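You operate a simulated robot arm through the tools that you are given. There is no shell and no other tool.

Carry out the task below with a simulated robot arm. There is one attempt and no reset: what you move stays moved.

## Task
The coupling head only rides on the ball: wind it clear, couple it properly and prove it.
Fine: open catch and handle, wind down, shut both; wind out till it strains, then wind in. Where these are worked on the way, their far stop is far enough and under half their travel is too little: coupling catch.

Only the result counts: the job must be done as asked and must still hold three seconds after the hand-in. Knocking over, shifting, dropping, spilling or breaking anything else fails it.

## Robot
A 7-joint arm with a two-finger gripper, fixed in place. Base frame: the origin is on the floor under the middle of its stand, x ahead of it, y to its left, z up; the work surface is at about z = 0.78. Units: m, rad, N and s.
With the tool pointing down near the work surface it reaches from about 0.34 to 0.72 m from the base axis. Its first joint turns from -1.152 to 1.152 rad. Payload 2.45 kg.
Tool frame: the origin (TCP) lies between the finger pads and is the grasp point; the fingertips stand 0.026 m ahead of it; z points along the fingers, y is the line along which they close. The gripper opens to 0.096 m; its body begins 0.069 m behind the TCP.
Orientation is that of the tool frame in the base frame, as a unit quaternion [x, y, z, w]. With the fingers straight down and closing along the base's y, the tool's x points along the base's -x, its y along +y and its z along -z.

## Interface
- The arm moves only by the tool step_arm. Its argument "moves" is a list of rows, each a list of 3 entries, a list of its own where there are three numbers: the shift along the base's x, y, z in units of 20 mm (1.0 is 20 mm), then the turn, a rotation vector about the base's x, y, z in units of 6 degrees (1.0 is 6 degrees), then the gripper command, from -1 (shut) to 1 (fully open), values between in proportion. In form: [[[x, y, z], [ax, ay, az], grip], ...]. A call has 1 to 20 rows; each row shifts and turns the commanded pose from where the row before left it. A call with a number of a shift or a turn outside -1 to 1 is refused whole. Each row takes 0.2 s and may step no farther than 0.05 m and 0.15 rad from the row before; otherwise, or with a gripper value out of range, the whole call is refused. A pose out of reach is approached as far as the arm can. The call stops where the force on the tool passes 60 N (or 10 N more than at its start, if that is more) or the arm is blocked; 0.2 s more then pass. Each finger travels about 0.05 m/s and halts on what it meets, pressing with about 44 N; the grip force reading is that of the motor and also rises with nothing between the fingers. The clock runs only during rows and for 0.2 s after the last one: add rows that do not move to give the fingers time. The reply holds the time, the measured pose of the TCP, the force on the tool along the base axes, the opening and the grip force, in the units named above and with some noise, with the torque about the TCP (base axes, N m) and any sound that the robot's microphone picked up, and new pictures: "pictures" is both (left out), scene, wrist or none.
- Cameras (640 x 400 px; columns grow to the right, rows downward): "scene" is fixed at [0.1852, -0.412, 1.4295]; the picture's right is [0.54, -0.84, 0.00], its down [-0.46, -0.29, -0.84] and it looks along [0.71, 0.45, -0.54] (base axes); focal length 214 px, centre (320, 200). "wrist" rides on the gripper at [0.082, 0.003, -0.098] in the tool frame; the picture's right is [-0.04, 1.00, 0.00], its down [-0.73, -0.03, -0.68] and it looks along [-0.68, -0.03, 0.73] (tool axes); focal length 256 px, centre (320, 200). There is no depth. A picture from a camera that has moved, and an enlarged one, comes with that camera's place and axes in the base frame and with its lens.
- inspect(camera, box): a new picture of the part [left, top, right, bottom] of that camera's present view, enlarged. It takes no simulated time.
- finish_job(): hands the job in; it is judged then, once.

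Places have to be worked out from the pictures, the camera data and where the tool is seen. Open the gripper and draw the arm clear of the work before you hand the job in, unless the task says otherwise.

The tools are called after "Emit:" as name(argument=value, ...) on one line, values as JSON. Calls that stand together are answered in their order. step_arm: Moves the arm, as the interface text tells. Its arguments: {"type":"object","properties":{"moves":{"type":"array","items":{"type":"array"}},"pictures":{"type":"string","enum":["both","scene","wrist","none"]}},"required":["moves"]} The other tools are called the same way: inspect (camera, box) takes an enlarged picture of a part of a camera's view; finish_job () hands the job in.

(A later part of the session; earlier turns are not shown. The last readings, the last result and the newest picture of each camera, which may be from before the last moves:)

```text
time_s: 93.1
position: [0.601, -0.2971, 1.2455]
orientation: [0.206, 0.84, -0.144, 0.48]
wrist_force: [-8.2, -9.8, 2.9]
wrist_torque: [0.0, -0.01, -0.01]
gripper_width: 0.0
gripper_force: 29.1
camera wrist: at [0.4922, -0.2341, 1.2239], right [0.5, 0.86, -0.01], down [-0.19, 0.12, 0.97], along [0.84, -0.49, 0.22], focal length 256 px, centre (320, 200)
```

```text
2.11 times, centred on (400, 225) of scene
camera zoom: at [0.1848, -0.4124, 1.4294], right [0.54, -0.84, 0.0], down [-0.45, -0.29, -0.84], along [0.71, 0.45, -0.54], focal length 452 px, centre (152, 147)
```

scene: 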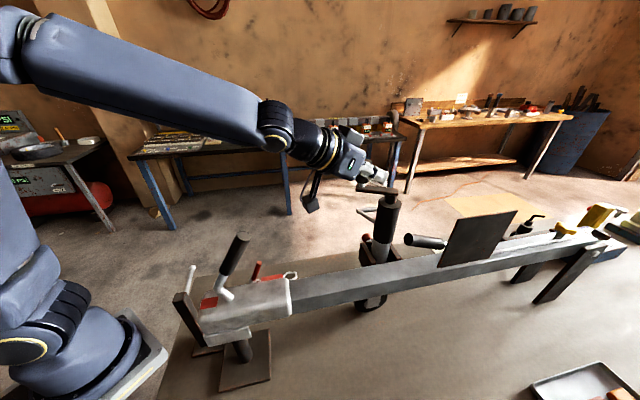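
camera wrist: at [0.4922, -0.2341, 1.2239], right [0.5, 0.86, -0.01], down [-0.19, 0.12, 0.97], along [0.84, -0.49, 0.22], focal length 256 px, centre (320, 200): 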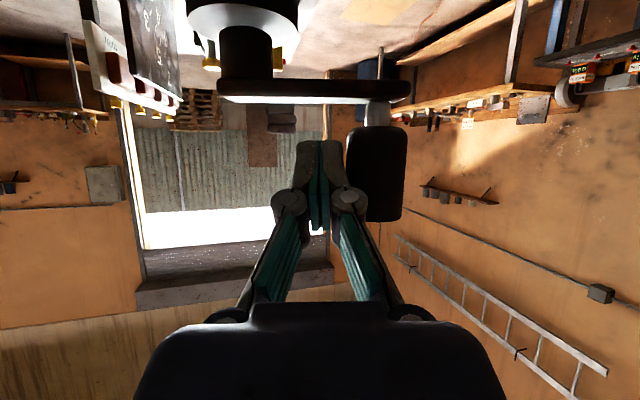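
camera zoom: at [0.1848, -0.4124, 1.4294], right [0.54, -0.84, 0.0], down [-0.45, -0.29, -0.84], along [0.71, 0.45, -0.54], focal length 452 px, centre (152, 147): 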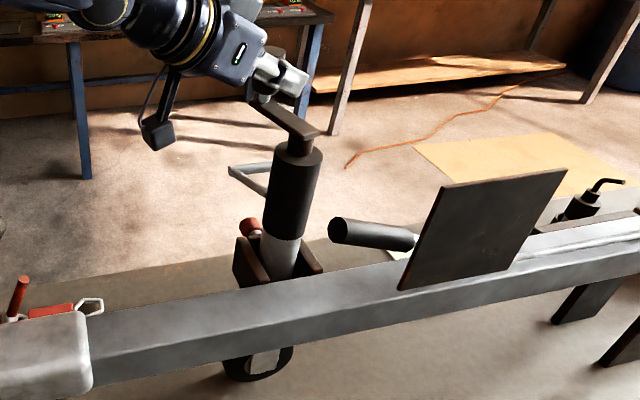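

The head has stopped moving while the crank went on to its stop, so the head is seated on the ball with the wheel lifted. Next is shutting the handle. I'll rise, go back over the head, untilt and lean the tool slightly inward so the closed fist can get on the front side of the handle.

Emit:
step_arm(moves=[[[-0.1, -0.05, 0.8], [0, 0, 0], -1], [[0, 0, 0.9], [0, 0, 0], -1], [[0, 0, 0.9], [0, 0, 0], -1], [[-0.925, 0.51, 0], [0.417, 0.722, 0], -1], [[-0.925, 0.51, 0], [0.417, 0.722, 0], -1], [[-0.925, 0.51, 0], [0.417, 0.722, 0], -1], [[-0.925, 0.51, 0], [0.417, 0.722, 0], -1], [[-0.925, 0.51, 0], [0.417, 0.722, -0.58], -1], [[-0.925, 0.51, 0], [0.417, 0.722, -0.58], -1], [[-0.925, 0.51, 0], [0.417, 0.722, -0.58], -1], [[-0.925, 0.51, 0], [0.417, 0.722, -0.58], -1], [[-0.925, 0.51, 0], [0.417, 0.722, 0], -1], [[-0.925, 0.51, 0], [0.5, 0.65, 0], -1], [[-0.925, 0.51, 0], [0.55, 0.6, 0], -1], [[-0.925, 0.51, 0], [0.579, 0.599, 0], -1]], pictures="both")

```text
time_s: 96.3
position: [0.3788, -0.176, 1.2976]
orientation: [0.339, 0.94, -0.034, -0.01]
wrist_force: [0.9, 0.0, 1.1]
wrist_torque: [-0.05, -0.02, -0.03]
gripper_width: 0.0001
gripper_force: 28.2
camera wrist: at [0.3226, -0.1132, 1.3956], right [0.67, 0.74, -0.07], down [0.57, -0.45, 0.68], along [0.47, -0.5, -0.73], focal length 256 px, centre (320, 200)
```

scene: 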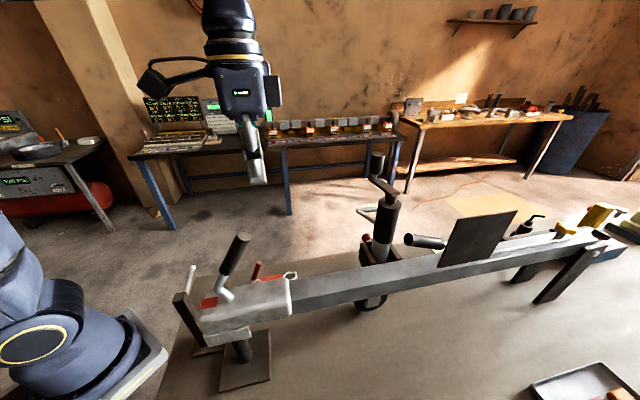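
wrist: 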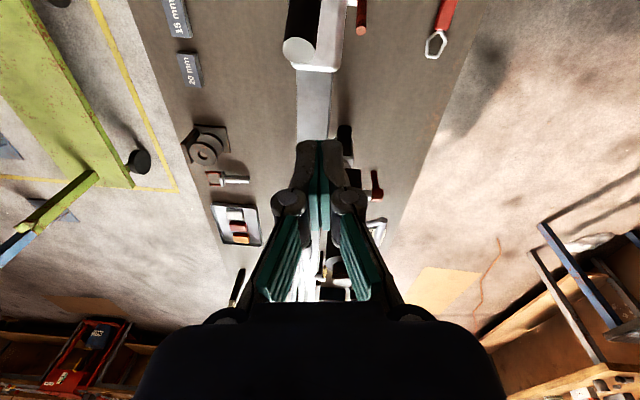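

The handle's top end is at about (0.336, -0.162, 1.208), as predicted. I'll square up the roll, lean the tool about 20° inward and move to the front side of the handle, above it.

Emit:
step_arm(moves=[[[-0.64, 0.38, 0], [0.467, 0.322, -0.112], -1], [[-0.64, 0.38, 0], [0.467, 0.322, -0.112], -1], [[-0.64, 0.38, 0], [0.467, 0.322, -0.112], -1], [[-0.64, 0.38, 0], [0.467, 0.322, -0.112], -1], [[-0.64, 0.38, 0], [0.467, 0.322, -0.112], -1], [[-0.64, 0.38, 0], [0.467, 0.322, -0.112], -1]], pictures="both")

```text
time_s: 97.7
position: [0.3016, -0.1289, 1.2962]
orientation: [0.361, 0.917, 0.07, -0.154]
wrist_force: [0.3, -0.2, 0.0]
wrist_torque: [0.0, -0.01, 0.0]
gripper_width: 0.0
gripper_force: 28.2
camera wrist: at [0.2713, -0.0967, 1.417], right [0.71, 0.7, 0.0], down [0.65, -0.65, 0.39], along [0.28, -0.28, -0.92], focal length 256 px, centre (320, 200)
```

scene: 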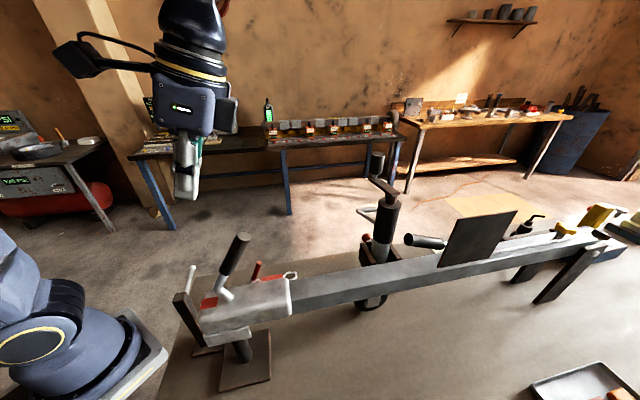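
wrist: 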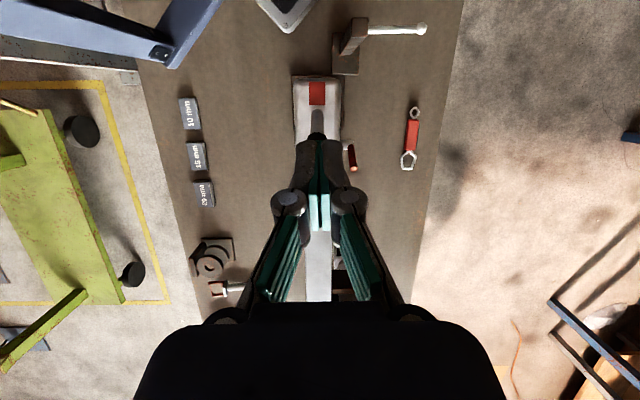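

This pose is reachable. I'll descend on the front side of the handle, make contact and start pushing it rearward.

Emit:
step_arm(moves=[[[0, 0, -0.95], [0, 0, 0], -1], [[0, 0, -0.95], [0, 0, 0], -1], [[0, 0, -0.95], [0, 0, 0], -1], [[0, 0, -0.95], [0, 0, 0], -1], [[0, 0, -0.9], [0, 0, 0], -1], [[0.27, -0.26, 0], [0, 0, 0], -1], [[0.27, -0.26, 0], [0, 0, 0], -1]], pictures="both")

```text
time_s: 99.3
position: [0.3125, -0.1393, 1.2025]
orientation: [0.361, 0.917, 0.069, -0.154]
wrist_force: [1.5, 0.9, 0.0]
wrist_torque: [0.03, -0.02, -0.01]
gripper_width: 0.0
gripper_force: 28.7
camera wrist: at [0.2818, -0.1071, 1.3229], right [0.71, 0.7, 0.0], down [0.64, -0.65, 0.4], along [0.28, -0.28, -0.92], focal length 256 px, centre (320, 200)
```

scene: 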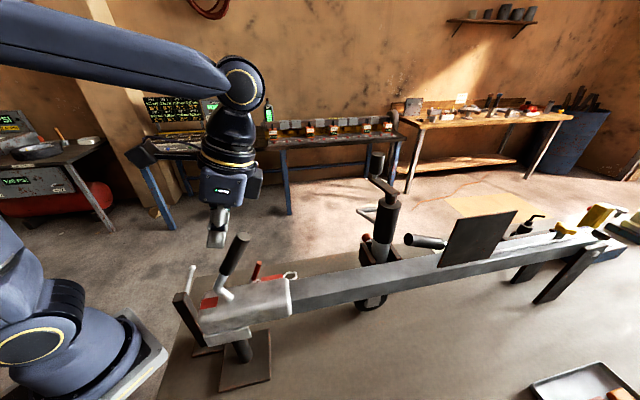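
wrist: 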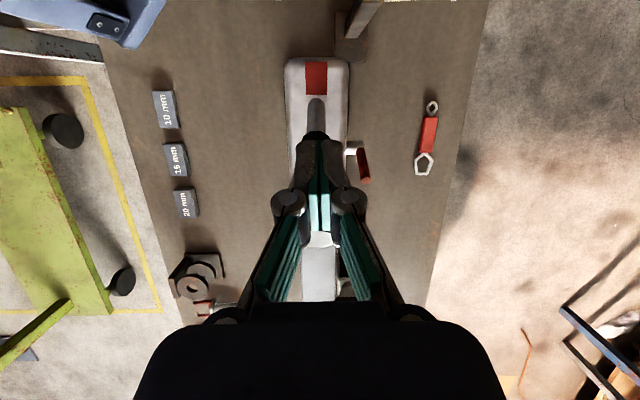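

I'll check the fist's position relative to the handle before pushing.

Emit:
inspect(camera="scene", box=[170, 170, 300, 330])

Emit:
inspect(camera="wrist", box=[240, 40, 400, 260])

```text
2.50 times, centred on (235, 250) of scene
camera zoom: at [0.1852, -0.412, 1.4295], right [0.54, -0.84, 0.0], down [-0.46, -0.29, -0.84], along [0.71, 0.45, -0.54], focal length 536 px, centre (532, 75)
```

zoom: 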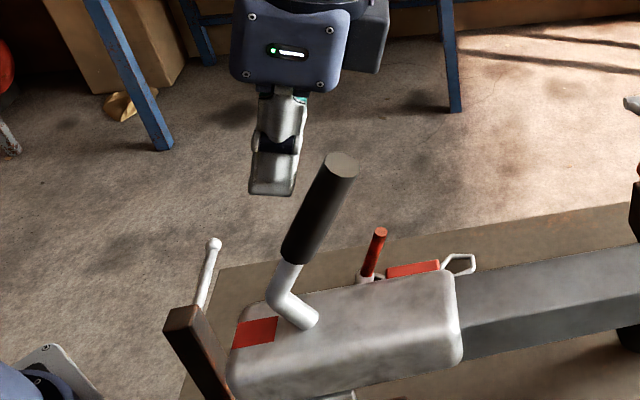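

```text
1.82 times, centred on (320, 150) of wrist
camera zoom: at [0.2818, -0.1071, 1.3229], right [0.71, 0.7, 0.0], down [0.64, -0.65, 0.4], along [0.28, -0.28, -0.92], focal length 465 px, centre (320, 291)
```

zoom: 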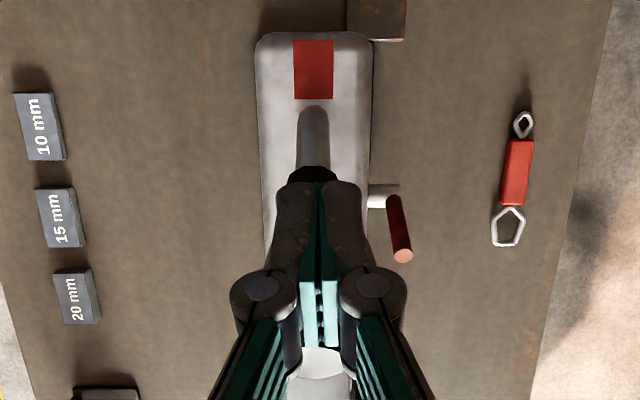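

The handle's top is actually about 17 mm lower than I assumed (near z=1.191). I'll drop 18 mm for a proper contact and then push it rearward and down.

Emit:
step_arm(moves=[[[0, 0, -0.45], [0, 0, 0], -1], [[0, 0, -0.45], [0, 0, 0], -1], [[0.4, -0.385, -0.1], [0, 0, 0], -1], [[0.4, -0.385, -0.1], [0, 0, 0], -1], [[0.375, -0.363, -0.2], [0, 0, 0], -1], [[0.375, -0.363, -0.2], [0, 0, 0], -1]], pictures="scene")

Emit:
inspect(camera="scene", box=[170, 170, 300, 330])

```text
time_s: 100.7
position: [0.3424, -0.1703, 1.1725]
orientation: [0.361, 0.917, 0.07, -0.153]
wrist_force: [0.6, 0.6, 0.8]
wrist_torque: [0.0, 0.02, -0.02]
gripper_width: 0.0
gripper_force: 28.9
```

scene: 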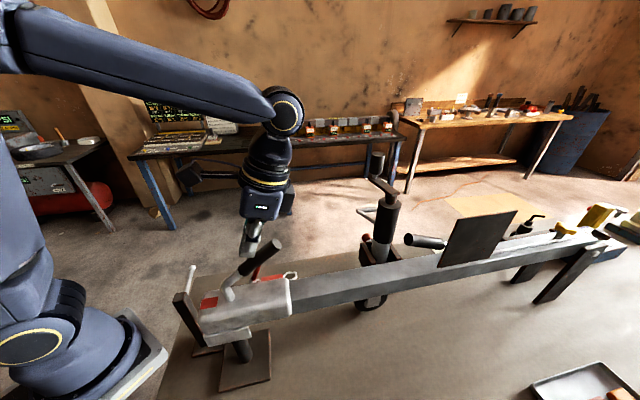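

```text
2.50 times, centred on (235, 250) of scene
camera zoom: at [0.1852, -0.4121, 1.4295], right [0.54, -0.84, 0.0], down [-0.46, -0.29, -0.84], along [0.71, 0.45, -0.54], focal length 536 px, centre (532, 75)
```

zoom: 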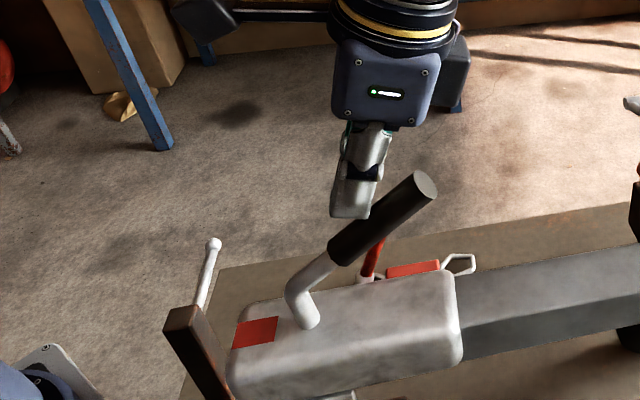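

The handle is folding down easily. I'll continue along the arc.

Emit:
step_arm(moves=[[[0.345, -0.334, -0.29], [0, 0, 0], -1], [[0.345, -0.334, -0.29], [0, 0, 0], -1], [[0.304, -0.293, -0.363], [0, 0, 0], -1], [[0.304, -0.293, -0.363], [0, 0, 0], -1], [[0.255, -0.247, -0.435], [0, 0, 0], -1], [[0.255, -0.247, -0.435], [0, 0, 0], -1]], pictures="scene")

Emit:
inspect(camera="scene", box=[170, 170, 300, 330])

```text
time_s: 102.1
position: [0.3787, -0.2047, 1.1286]
orientation: [0.361, 0.917, 0.069, -0.153]
wrist_force: [-0.2, -0.1, 0.0]
wrist_torque: [-0.02, -0.02, 0.03]
gripper_width: 0.0
gripper_force: 28.5
```

scene: 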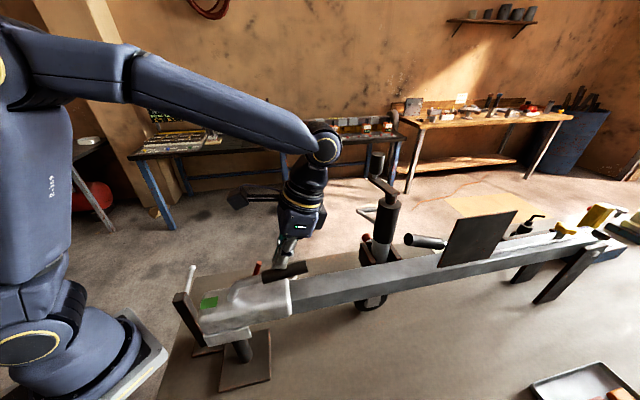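

```text
2.50 times, centred on (235, 250) of scene
camera zoom: at [0.1852, -0.412, 1.4295], right [0.54, -0.84, 0.0], down [-0.46, -0.29, -0.84], along [0.71, 0.45, -0.54], focal length 536 px, centre (532, 75)
```

zoom: 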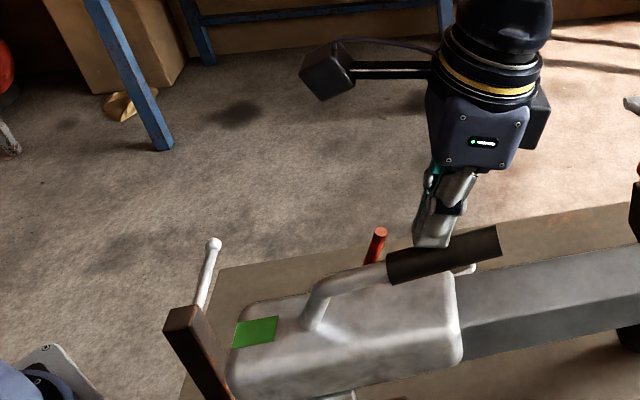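

The indicator has turned green, so the ball is engaged. I'll press the handle the rest of the way until it meets its stop.

Emit:
step_arm(moves=[[[0.198, -0.191, -0.4875], [0, 0, 0], -1], [[0.198, -0.191, -0.4875], [0, 0, 0], -1], [[0.1, -0.1, -0.3], [0, 0, 0], -1], [[0.1, -0.1, -0.3], [0, 0, 0], -1]], pictures="scene")

Emit:
inspect(camera="scene", box=[170, 170, 300, 330])

```text
time_s: 102.7
position: [0.3833, -0.2073, 1.1211]
orientation: [0.361, 0.916, 0.074, -0.157]
wrist_force: [-6.2, 4.6, 11.9]
wrist_torque: [0.06, 0.19, -0.02]
gripper_width: 0.0
gripper_force: 28.6
stopped in row 2: the force on the tool passed its limit at 77 N (the readings are from after the stop); the commanded pose is now the measured one
```

scene: 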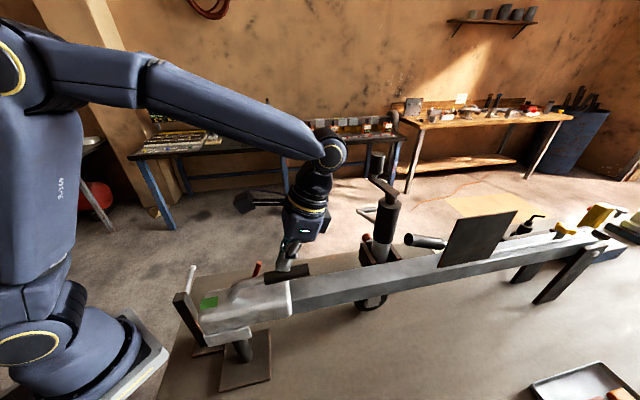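

```text
2.50 times, centred on (235, 250) of scene
camera zoom: at [0.1848, -0.4118, 1.4296], right [0.54, -0.84, 0.0], down [-0.45, -0.29, -0.84], along [0.71, 0.45, -0.54], focal length 536 px, centre (532, 75)
```

zoom: 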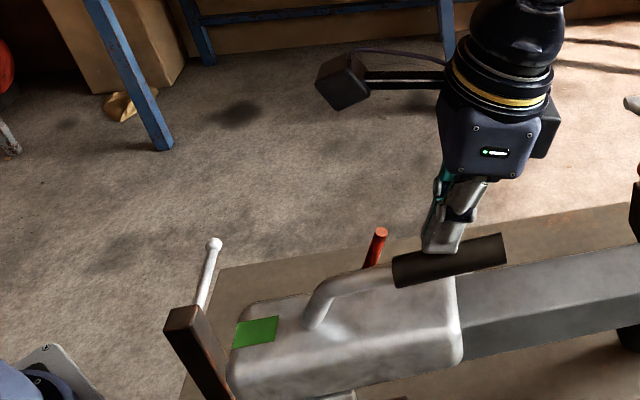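

The handle has reached its shut stop and the window is green. Next is the catch. I'll lift and shift sideways so the wrist camera can locate the raised lever exactly.

Emit:
step_arm(moves=[[[0, 0, 1], [0, 0, 0], -1], [[0, 0, 1], [0, 0, 0], -1], [[0, 0.2, 1], [0, 0, 0], -1], [[0, 1, 1], [0, 0, 0], -1], [[-0.3, 1, 0.8], [0, 0, 0], -1], [[-0.5, 1, 0], [0, 0, 0], -1], [[-0.5, 0.8, 0], [0, 0, 0], -1]], pictures="both")

Emit:
inspect(camera="scene", box=[180, 240, 310, 340])

Emit:
inspect(camera="wrist", box=[220, 60, 400, 220])

```text
time_s: 104.3
position: [0.3579, -0.1282, 1.2144]
orientation: [0.361, 0.917, 0.072, -0.157]
wrist_force: [0.3, -0.5, 0.6]
wrist_torque: [-0.02, 0.0, -0.01]
gripper_width: 0.0001
gripper_force: 28.7
camera wrist: at [0.3268, -0.0967, 1.3355], right [0.71, 0.7, 0.01], down [0.65, -0.66, 0.39], along [0.28, -0.27, -0.92], focal length 256 px, centre (320, 200)
```

scene: 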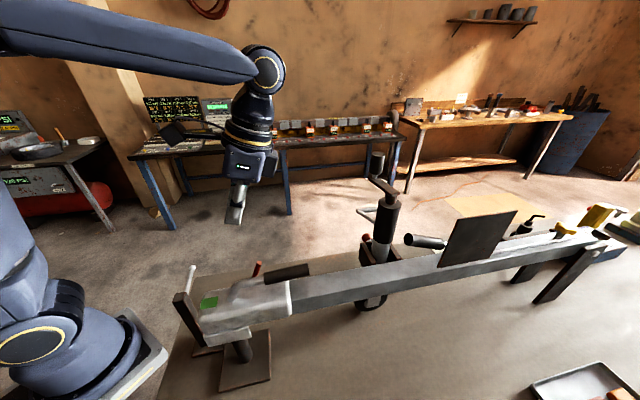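
wrist: 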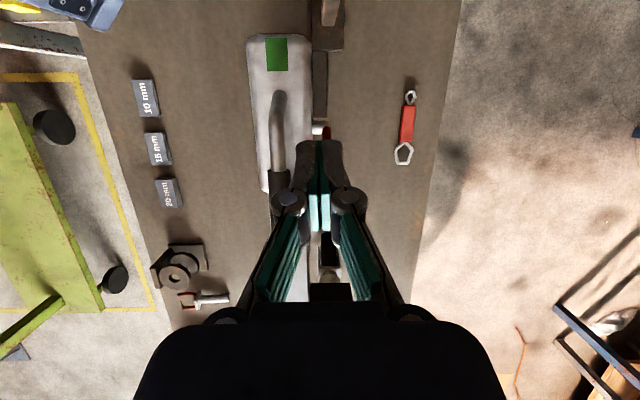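

```text
4.00 times, centred on (245, 290) of scene
camera zoom: at [0.1852, -0.412, 1.4295], right [0.54, -0.84, 0.0], down [-0.46, -0.29, -0.84], along [0.71, 0.45, -0.54], focal length 858 px, centre (620, -160)
```

zoom: 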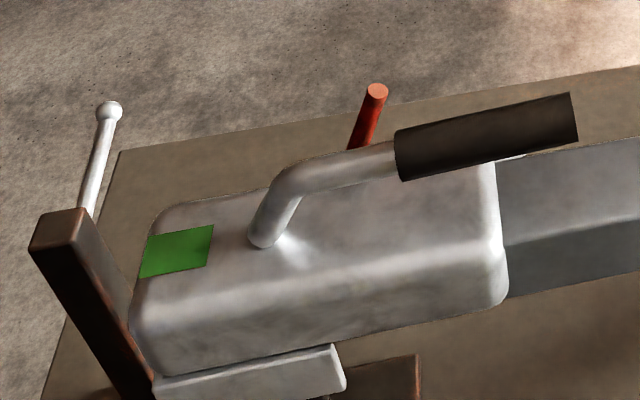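

```text
2.50 times, centred on (310, 140) of wrist
camera zoom: at [0.3268, -0.0967, 1.3355], right [0.71, 0.7, 0.01], down [0.65, -0.66, 0.39], along [0.28, -0.27, -0.92], focal length 640 px, centre (345, 350)
```

zoom: 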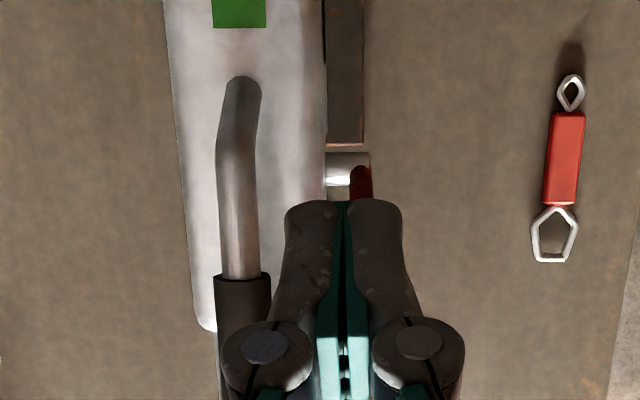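

The handle is fully shut. The catch pivot is at about (0.361, -0.119, 1.015), with the lever tip up at about (0.378, -0.135, 1.068). I'll lower the fist on the front side of the lever.

Emit:
step_arm(moves=[[[0.35, 0.685, 0], [0, 0, 0], -1], [[0, 0, -0.9], [0, 0, 0], -1], [[0, 0, -0.9], [0, 0, 0], -1], [[0, 0, -0.9], [0, 0, 0], -1], [[0, 0, -0.9], [0, 0, 0], -1], [[0, 0, -0.9], [0, 0, 0], -1], [[0, 0, -0.9], [0, 0, 0], -1], [[0, 0, -0.9], [0, 0, 0], -1]], pictures="both")

Emit:
inspect(camera="scene", box=[180, 220, 310, 320])

Emit:
inspect(camera="wrist", box=[220, 60, 400, 220])

```text
time_s: 106.1
position: [0.3662, -0.1166, 1.0895]
orientation: [0.36, 0.917, 0.073, -0.156]
wrist_force: [-0.1, 0.0, 0.3]
wrist_torque: [0.0, 0.01, -0.02]
gripper_width: 0.0
gripper_force: 28.1
camera wrist: at [0.3349, -0.084, 1.2096], right [0.71, 0.7, 0.01], down [0.65, -0.66, 0.39], along [0.28, -0.27, -0.92], focal length 256 px, centre (320, 200)
```

scene: 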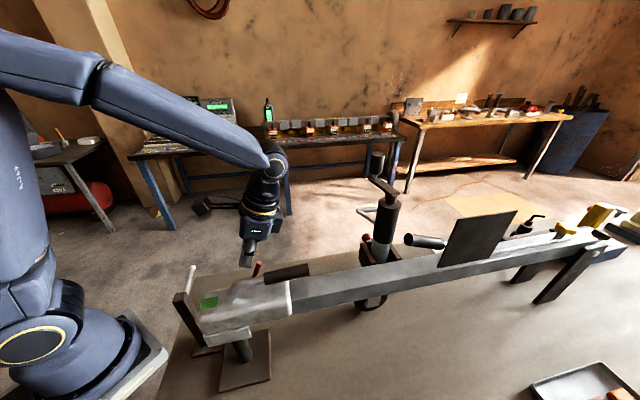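
wrist: 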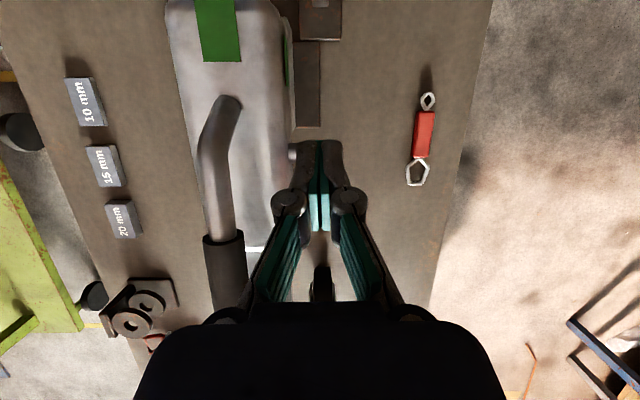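

```text
4.00 times, centred on (245, 270) of scene
camera zoom: at [0.1852, -0.412, 1.4295], right [0.54, -0.84, 0.0], down [-0.46, -0.29, -0.84], along [0.71, 0.45, -0.54], focal length 858 px, centre (620, -80)
```

zoom: 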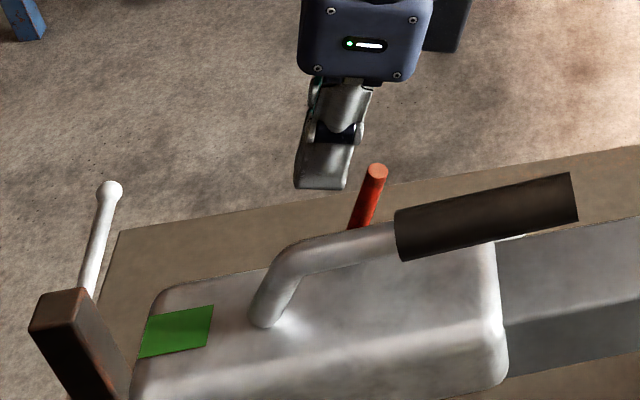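

```text
2.50 times, centred on (310, 140) of wrist
camera zoom: at [0.3349, -0.084, 1.2096], right [0.71, 0.7, 0.01], down [0.65, -0.66, 0.39], along [0.28, -0.27, -0.92], focal length 640 px, centre (345, 350)
```

zoom: 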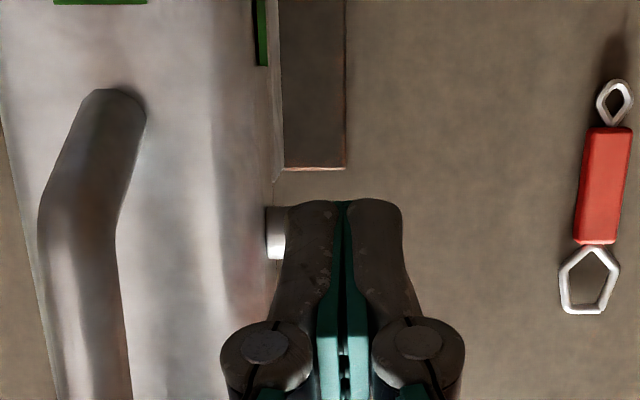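

The fist is on the front side of the catch lever, and the side window is also green. I'll push the lever rearward and down along its arc.

Emit:
step_arm(moves=[[[0.367, -0.354, -0.27], [0, 0, 0], -1], [[0.356, -0.344, -0.245], [0, 0, 0], -1], [[0.223, -0.215, -0.25], [0, 0, 0], -1], [[0.187, -0.181, -0.295], [0, 0, 0], -1]], pictures="wrist")

Emit:
inspect(camera="scene", box=[180, 220, 310, 320])

```text
time_s: 107.1
position: [0.388, -0.136, 1.0685]
orientation: [0.36, 0.917, 0.072, -0.157]
wrist_force: [0.3, -0.6, -0.1]
wrist_torque: [0.02, -0.01, 0.0]
gripper_width: 0.0
gripper_force: 28.5
camera wrist: at [0.3573, -0.1051, 1.1882], right [0.71, 0.7, 0.01], down [0.65, -0.66, 0.39], along [0.28, -0.27, -0.92], focal length 256 px, centre (320, 200)
```

wrist: 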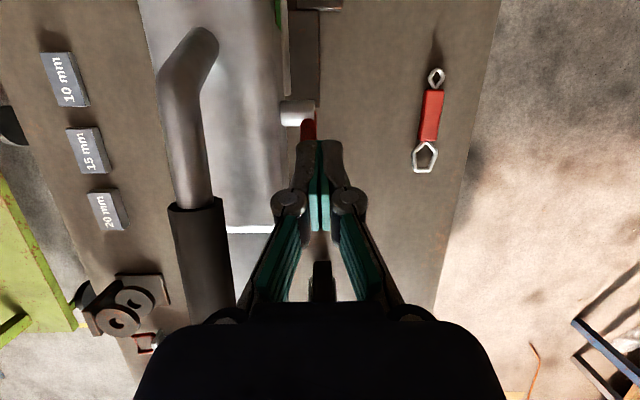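

```text
4.00 times, centred on (245, 270) of scene
camera zoom: at [0.1852, -0.412, 1.4295], right [0.54, -0.84, 0.0], down [-0.46, -0.29, -0.84], along [0.71, 0.45, -0.54], focal length 858 px, centre (620, -80)
```

zoom: 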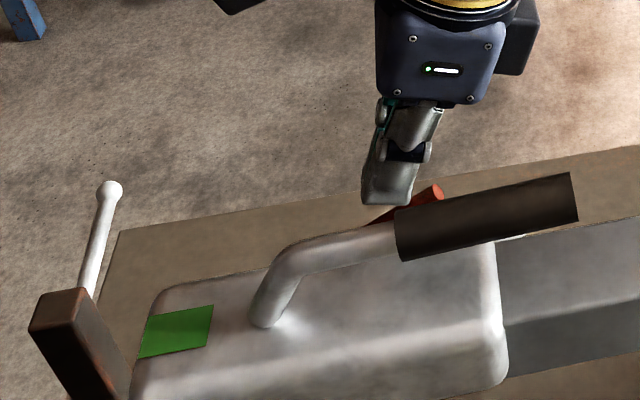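

The catch is folding down. I'll continue until it meets its stop.

Emit:
step_arm(moves=[[[0.147, -0.142, -0.335], [0, 0, 0], -1], [[0.101, -0.097, -0.37], [0, 0, 0], -1], [[0.043, -0.042, -0.3], [0, 0, 0], -1], [[0, 0, -0.2], [0, 0, 0], -1], [[0, 0, -0.2], [0, 0, 0], -1]], pictures="wrist")

Emit:
inspect(camera="scene", box=[180, 220, 310, 320])

```text
time_s: 108.3
position: [0.3942, -0.144, 1.0456]
orientation: [0.361, 0.917, 0.074, -0.154]
wrist_force: [-4.5, 2.0, 16.1]
wrist_torque: [-0.01, 0.14, -0.01]
gripper_width: 0.0
gripper_force: 28.6
stopped in row 5: the force on the tool passed its limit at 69 N (the readings are from after the stop); the commanded pose is now the measured one
camera wrist: at [0.3625, -0.1111, 1.1669], right [0.71, 0.7, 0.01], down [0.64, -0.66, 0.39], along [0.28, -0.27, -0.92], focal length 256 px, centre (320, 200)
```

wrist: 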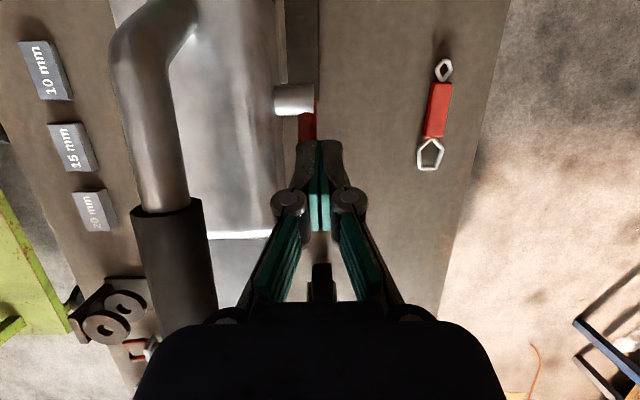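

```text
4.00 times, centred on (245, 270) of scene
camera zoom: at [0.1849, -0.4119, 1.4296], right [0.54, -0.84, 0.0], down [-0.45, -0.29, -0.84], along [0.71, 0.45, -0.54], focal length 858 px, centre (620, -80)
```

zoom: 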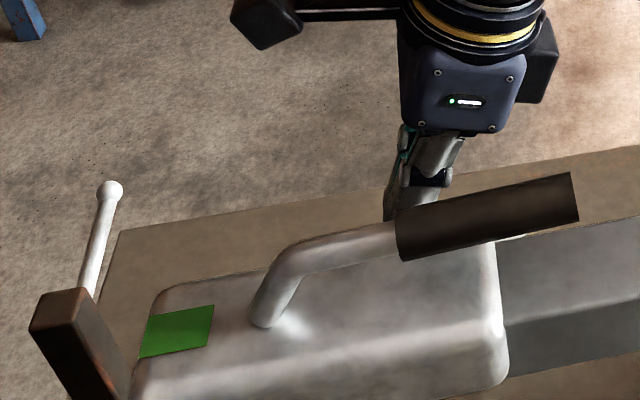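

The catch is at its shut stop (a hard 69 N), the handle is down and the windows are green. Now for the proof. I'll rise, re-orient to the 45° grasp pose and go back to the crank to wind out until it strains.

Emit:
step_arm(moves=[[[0, 0, 1], [0, 0, 0], -1], [[0, 0, 1], [0, 0, 0], -1], [[0, 0, 1], [0, 0, 0], -1], [[0, 0, 1], [0, 0, 0], -1], [[0, 0, 1], [-0.232, -0.24, 0.233], -1], [[0, 0, 1], [-0.232, -0.24, 0.233], -1], [[0, 0, 1], [-0.232, -0.24, 0.233], -1], [[0, 0, 1], [-0.232, -0.24, 0.233], -1], [[0, 0, 1], [-0.232, -0.24, 0.233], -1], [[0, 0, 1], [-0.232, -0.24, 0.233], 0], [[0, 0, 1], [-0.232, -0.24, 0.233], 1], [[0, 0, 1], [-0.232, -0.24, 0.233], 1], [[0, 0, 1], [-0.232, -0.24, 0.233], 1], [[0, 0, 1], [-0.232, -0.24, 0.233], 1]], pictures="both")

Emit:
inspect(camera="scene", box=[160, 230, 320, 400])

Emit:
inspect(camera="wrist", box=[220, 0, 420, 130])

```text
time_s: 111.3
position: [0.3941, -0.1408, 1.3254]
orientation: [0.25, 0.968, -0.012, -0.001]
wrist_force: [0.2, -0.8, 0.0]
wrist_torque: [0.01, 0.01, 0.03]
gripper_width: 0.096
gripper_force: 0.0
camera wrist: at [0.3253, -0.0965, 1.4238], right [0.52, 0.85, -0.03], down [0.63, -0.36, 0.68], along [0.57, -0.37, -0.73], focal length 256 px, centre (320, 200)
```

scene: 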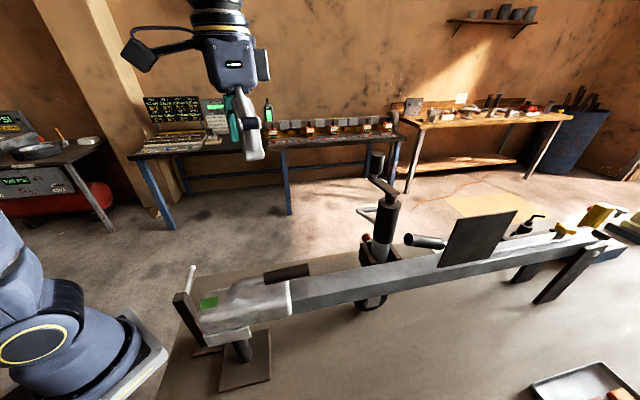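
wrist: 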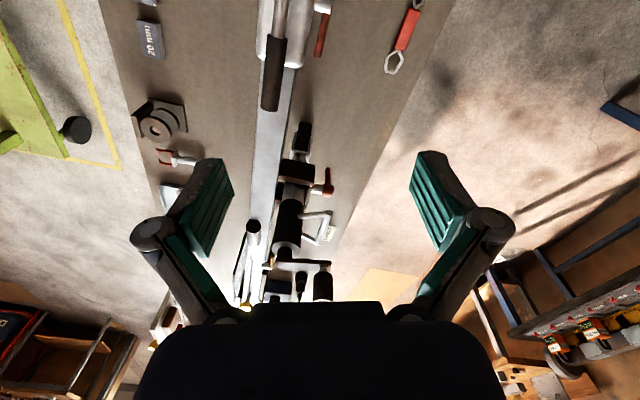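

```text
2.35 times, centred on (240, 315) of scene
camera zoom: at [0.1852, -0.412, 1.4295], right [0.54, -0.84, 0.0], down [-0.46, -0.29, -0.84], along [0.71, 0.45, -0.54], focal length 505 px, centre (508, -71)
```

zoom: 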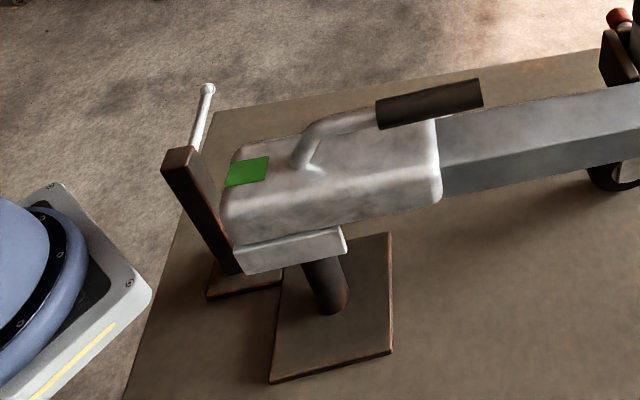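

```text
3.08 times, centred on (320, 65) of wrist
camera zoom: at [0.3253, -0.0965, 1.4238], right [0.52, 0.85, -0.03], down [0.63, -0.36, 0.68], along [0.57, -0.37, -0.73], focal length 788 px, centre (320, 615)
```

zoom: 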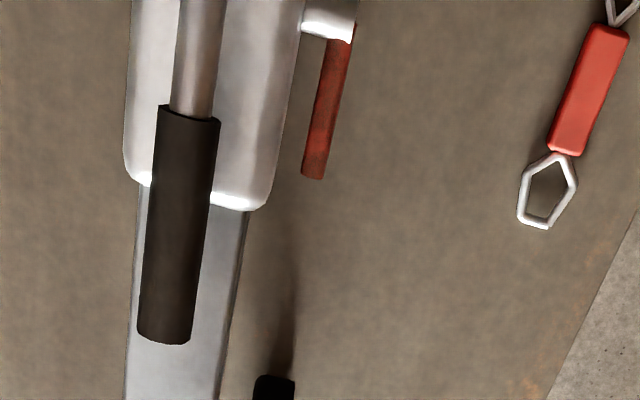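

Catch and handle are both clearly shut and the window is green. I'll go to the pre-grasp at the crank with the 45° tilt.

Emit:
step_arm(moves=[[[0.874, -0.507, 0], [-0.417, -0.722, 0], 1], [[0.874, -0.507, 0], [-0.417, -0.722, 0], 1], [[0.874, -0.507, 0], [-0.417, -0.722, 0], 1], [[0.874, -0.507, 0], [-0.417, -0.722, 0], 1], [[0.874, -0.507, 0], [-0.417, -0.722, 0], 1], [[0.874, -0.507, 0], [-0.417, -0.722, 0], 1], [[0.874, -0.507, 0], [-0.417, -0.722, 0], 1], [[0.874, -0.507, 0], [-0.417, -0.722, 0], 1], [[0.874, -0.507, 0], [-0.417, -0.722, 0], 1]], pictures="both")

Emit:
inspect(camera="scene", box=[320, 130, 480, 320])

```text
time_s: 113.3
position: [0.5531, -0.232, 1.326]
orientation: [0.236, 0.892, -0.114, 0.368]
wrist_force: [0.3, 0.0, -0.2]
wrist_torque: [0.0, -0.02, -0.01]
gripper_width: 0.0961
gripper_force: 0.0
camera wrist: at [0.445, -0.1641, 1.3365], right [0.53, 0.85, 0.0], down [0.03, -0.02, 1.0], along [0.85, -0.53, -0.03], focal length 256 px, centre (320, 200)
```

scene: 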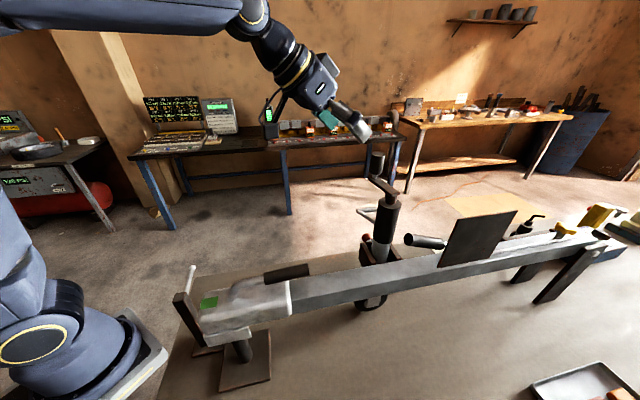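
wrist: 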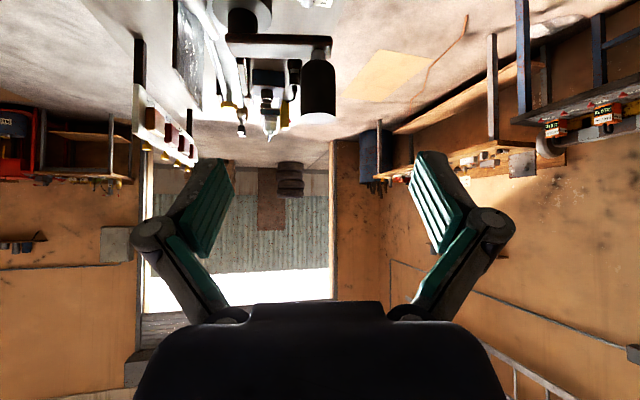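

```text
2.11 times, centred on (400, 225) of scene
camera zoom: at [0.1852, -0.412, 1.4295], right [0.54, -0.84, 0.0], down [-0.46, -0.29, -0.84], along [0.71, 0.45, -0.54], focal length 452 px, centre (152, 147)
```

zoom: 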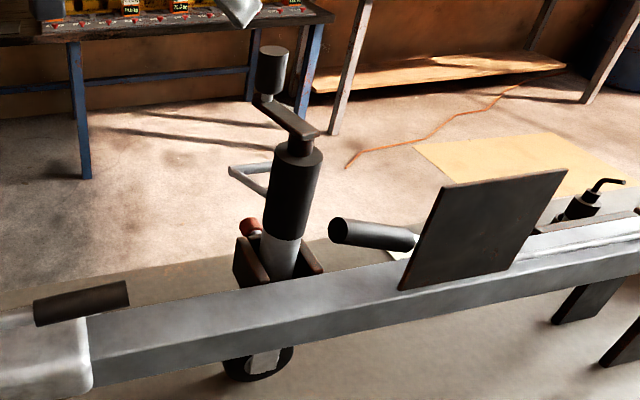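

The knob is at about (0.627, -0.279) with its top at 1.260. I'll advance and grip it at the pads.

Emit:
step_arm(moves=[[[0.525, -0.336, -0.607], [0, 0, 0], 1], [[0.525, -0.336, -0.607], [0, 0, 0], 1], [[0.525, -0.336, -0.607], [0, 0, 0], 1], [[0.525, -0.336, -0.607], [0, 0, 0], 1], [[0.525, -0.336, -0.607], [0, 0, 0], 1], [[0.525, -0.336, -0.607], [0, 0, 0], 1], [[0.525, -0.336, -0.607], [0, 0, 0], 1], [[0, 0, 0], [0, 0, 0], -1], [[0, 0, 0], [0, 0, 0], -1], [[0, 0, 0], [0, 0, 0], -1], [[0, 0, 0], [0, 0, 0], -1], [[0, 0, 0], [0, 0, 0], -1]], pictures="wrist")

```text
time_s: 115.9
position: [0.6248, -0.2804, 1.2418]
orientation: [0.237, 0.892, -0.114, 0.368]
wrist_force: [2.9, 0.0, -1.1]
wrist_torque: [0.85, -0.44, 0.13]
gripper_width: 0.0287
gripper_force: 39.6
camera wrist: at [0.5185, -0.2117, 1.2531], right [0.53, 0.85, 0.0], down [0.03, -0.02, 1.0], along [0.85, -0.53, -0.04], focal length 256 px, centre (320, 200)
```

wrist: 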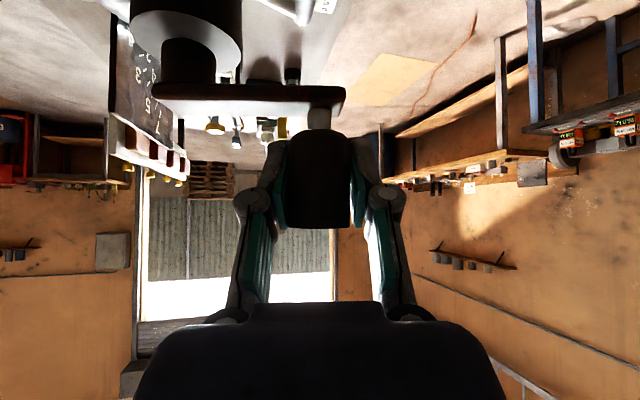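

It's firmly gripped. I'll wind counter-clockwise (out) in steps and watch the force.

Emit:
step_arm(moves=[[[-0.501, 0.256, 0], [0, 0, 0], -1], [[-0.538, 0.164, 0], [0, 0, 0], -1], [[-0.558, 0.069, 0], [0, 0, 0], -1], [[-0.562, -0.03, 0], [0, 0, 0], -1]], pictures="wrist")

```text
time_s: 116.9
position: [0.5842, -0.2661, 1.2414]
orientation: [0.233, 0.894, -0.11, 0.367]
wrist_force: [6.7, 21.8, 6.1]
wrist_torque: [1.77, -0.14, 0.47]
gripper_width: 0.0289
gripper_force: 45.1
camera wrist: at [0.4756, -0.1986, 1.2532], right [0.52, 0.85, 0.0], down [0.03, -0.02, 1.0], along [0.85, -0.52, -0.04], focal length 256 px, centre (320, 200)
```

wrist: 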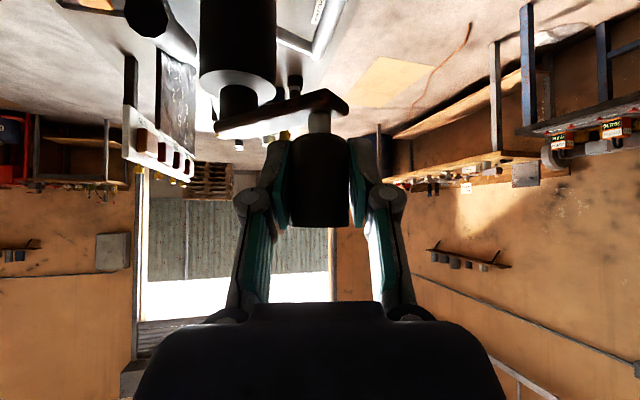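

It's turning out freely with only about 7 N tangential. I'll trim the radial offset and continue.

Emit:
step_arm(moves=[[[-0.52, 0.03, 0], [0, 0, 0], -1], [[-0.518, -0.2, 0], [0, 0, 0], -1]], pictures="wrist")

```text
time_s: 117.5
position: [0.5614, -0.2726, 1.2424]
orientation: [0.235, 0.892, -0.115, 0.368]
wrist_force: [2.5, 17.3, 9.5]
wrist_torque: [1.8, -0.1, 0.52]
gripper_width: 0.029
gripper_force: 45.0
camera wrist: at [0.4535, -0.2044, 1.2538], right [0.53, 0.85, 0.0], down [0.03, -0.02, 1.0], along [0.85, -0.53, -0.03], focal length 256 px, centre (320, 200)
```

wrist: 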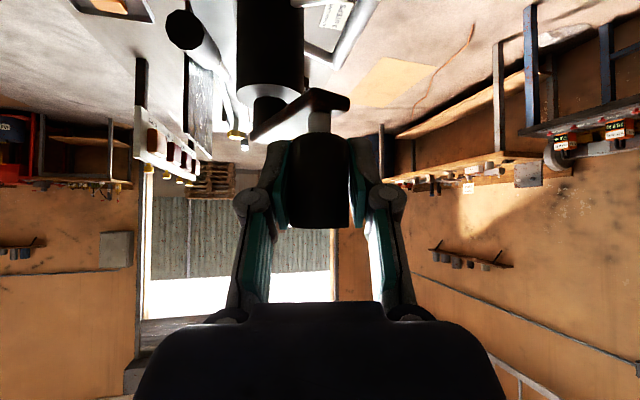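

It's at about 117° with still only spin friction. I'll continue, one or two steps at a time, watching for strain.

Emit:
step_arm(moves=[[[-0.472, -0.306, 0], [0, 0, 0], -1], [[-0.411, -0.384, 0], [0, 0, 0], -1]], pictures="wrist")

Emit:
inspect(camera="scene", box=[160, 230, 320, 400])

```text
time_s: 118.1
position: [0.5444, -0.2872, 1.2439]
orientation: [0.236, 0.891, -0.115, 0.37]
wrist_force: [12.0, 5.0, 18.2]
wrist_torque: [2.08, -0.29, 0.58]
gripper_width: 0.0283
gripper_force: 45.3
camera wrist: at [0.4369, -0.2196, 1.2547], right [0.53, 0.85, 0.0], down [0.02, -0.01, 1.0], along [0.85, -0.53, -0.03], focal length 256 px, centre (320, 200)
```

wrist: 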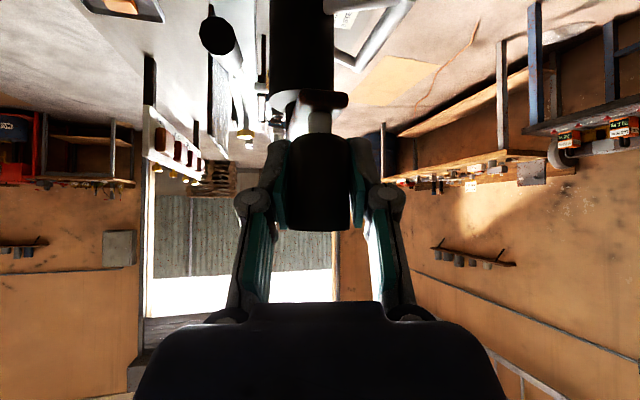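

```text
2.35 times, centred on (240, 315) of scene
camera zoom: at [0.1853, -0.4118, 1.4296], right [0.54, -0.84, 0.0], down [-0.46, -0.29, -0.84], along [0.71, 0.45, -0.54], focal length 505 px, centre (508, -71)
```

zoom: 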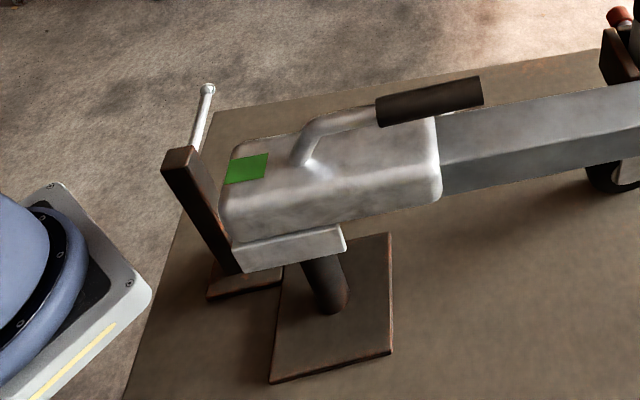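

The vertical force is rising (18 N) and the head has lifted only a touch. I'll continue in small steps until the crank clearly strains against the coupled ball.

Emit:
step_arm(moves=[[[-0.17, -0.225, 0.05], [0, 0, 0], -1], [[-0.17, -0.225, 0.05], [0, 0, 0], -1]], pictures="none")

Emit:
inspect(camera="scene", box=[160, 230, 320, 400])

```text
time_s: 118.7
position: [0.5379, -0.2981, 1.2436]
orientation: [0.237, 0.892, -0.115, 0.368]
wrist_force: [7.0, 4.6, 18.2]
wrist_torque: [1.8, -0.19, 0.44]
gripper_width: 0.029
gripper_force: 45.0
```

```text
2.35 times, centred on (240, 315) of scene
camera zoom: at [0.1851, -0.4118, 1.4296], right [0.54, -0.84, 0.0], down [-0.46, -0.29, -0.84], along [0.71, 0.45, -0.54], focal length 505 px, centre (508, -71)
```

zoom: 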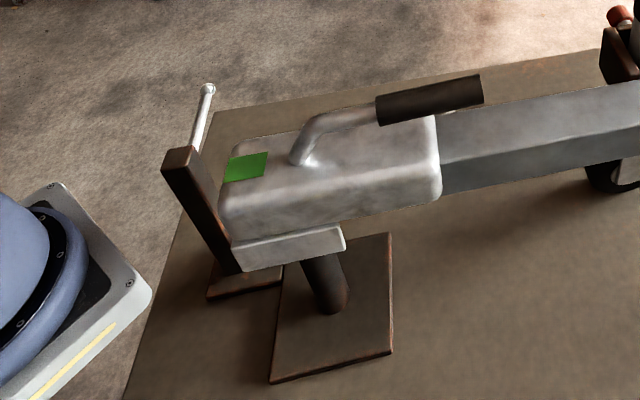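

No real strain yet at about 146°. I'll continue round in steps, letting the tool rise with the knob.

Emit:
step_arm(moves=[[[-0.13, -0.25, 0.1], [0, 0, 0], -1], [[-0.13, -0.25, 0.1], [0, 0, 0], -1]], pictures="wrist")

Emit:
inspect(camera="scene", box=[160, 230, 320, 400])

```text
time_s: 119.3
position: [0.5308, -0.3078, 1.2441]
orientation: [0.236, 0.894, -0.112, 0.363]
wrist_force: [7.5, 1.8, -4.4]
wrist_torque: [1.11, -0.7, 0.23]
gripper_width: 0.0287
gripper_force: 45.4
camera wrist: at [0.424, -0.2386, 1.2564], right [0.53, 0.85, 0.0], down [0.04, -0.02, 1.0], along [0.85, -0.53, -0.04], focal length 256 px, centre (320, 200)
```

wrist: 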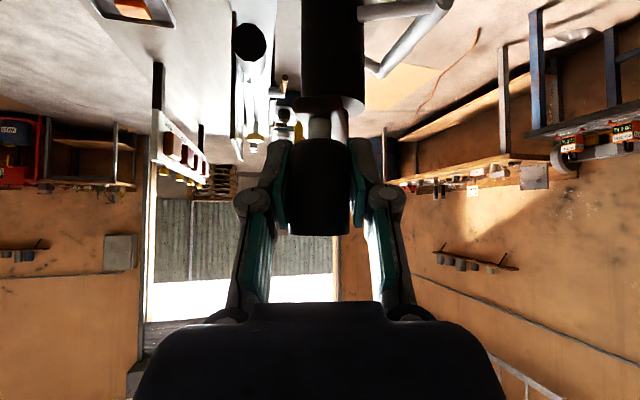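

```text
2.35 times, centred on (240, 315) of scene
camera zoom: at [0.1856, -0.4121, 1.4294], right [0.54, -0.84, 0.0], down [-0.46, -0.29, -0.84], along [0.71, 0.45, -0.54], focal length 505 px, centre (508, -71)
```

zoom: 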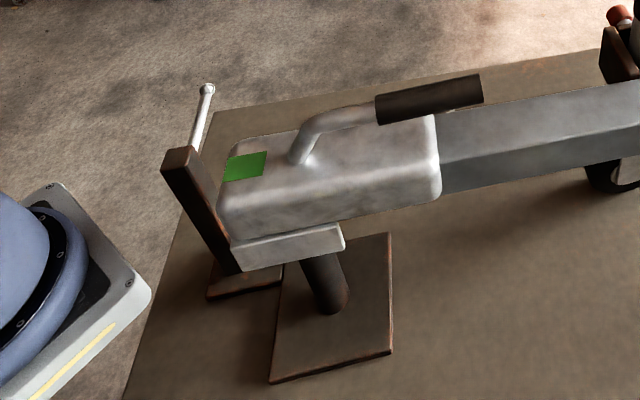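

Still light at about 156°, and the head has crept up only a few mm. I'll continue stepwise.

Emit:
step_arm(moves=[[[-0.08, -0.27, 0], [0, 0, 0], -1], [[-0.08, -0.27, 0.05], [0, 0, 0], -1], [[-0.034, -0.28, 0.05], [0, 0, 0], -1], [[-0.034, -0.28, 0.05], [0, 0, 0], -1]], pictures="wrist")

Emit:
inspect(camera="scene", box=[160, 230, 320, 400])

```text
time_s: 120.3
position: [0.5297, -0.3188, 1.2446]
orientation: [0.231, 0.898, -0.105, 0.359]
wrist_force: [-7.7, 46.2, -17.8]
wrist_torque: [1.44, -0.47, 0.4]
gripper_width: 0.0283
gripper_force: 45.6
camera wrist: at [0.4202, -0.2525, 1.2595], right [0.52, 0.86, 0.01], down [0.05, -0.03, 1.0], along [0.86, -0.51, -0.06], focal length 256 px, centre (320, 200)
```

wrist: 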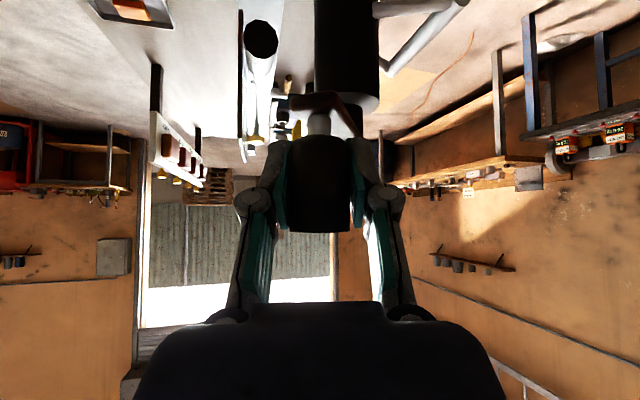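

```text
2.35 times, centred on (240, 315) of scene
camera zoom: at [0.1853, -0.4105, 1.4299], right [0.54, -0.84, 0.0], down [-0.46, -0.29, -0.84], along [0.71, 0.45, -0.54], focal length 505 px, centre (508, -71)
```

zoom: 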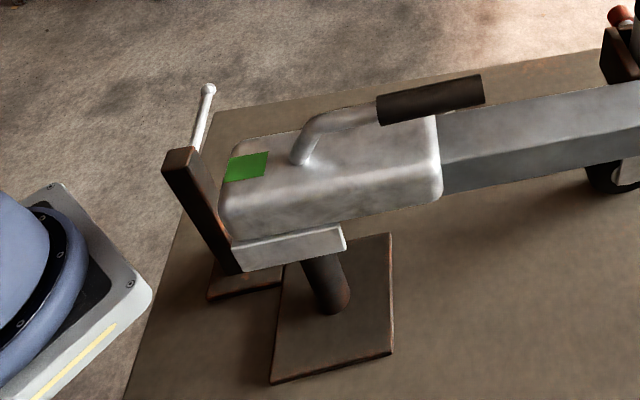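

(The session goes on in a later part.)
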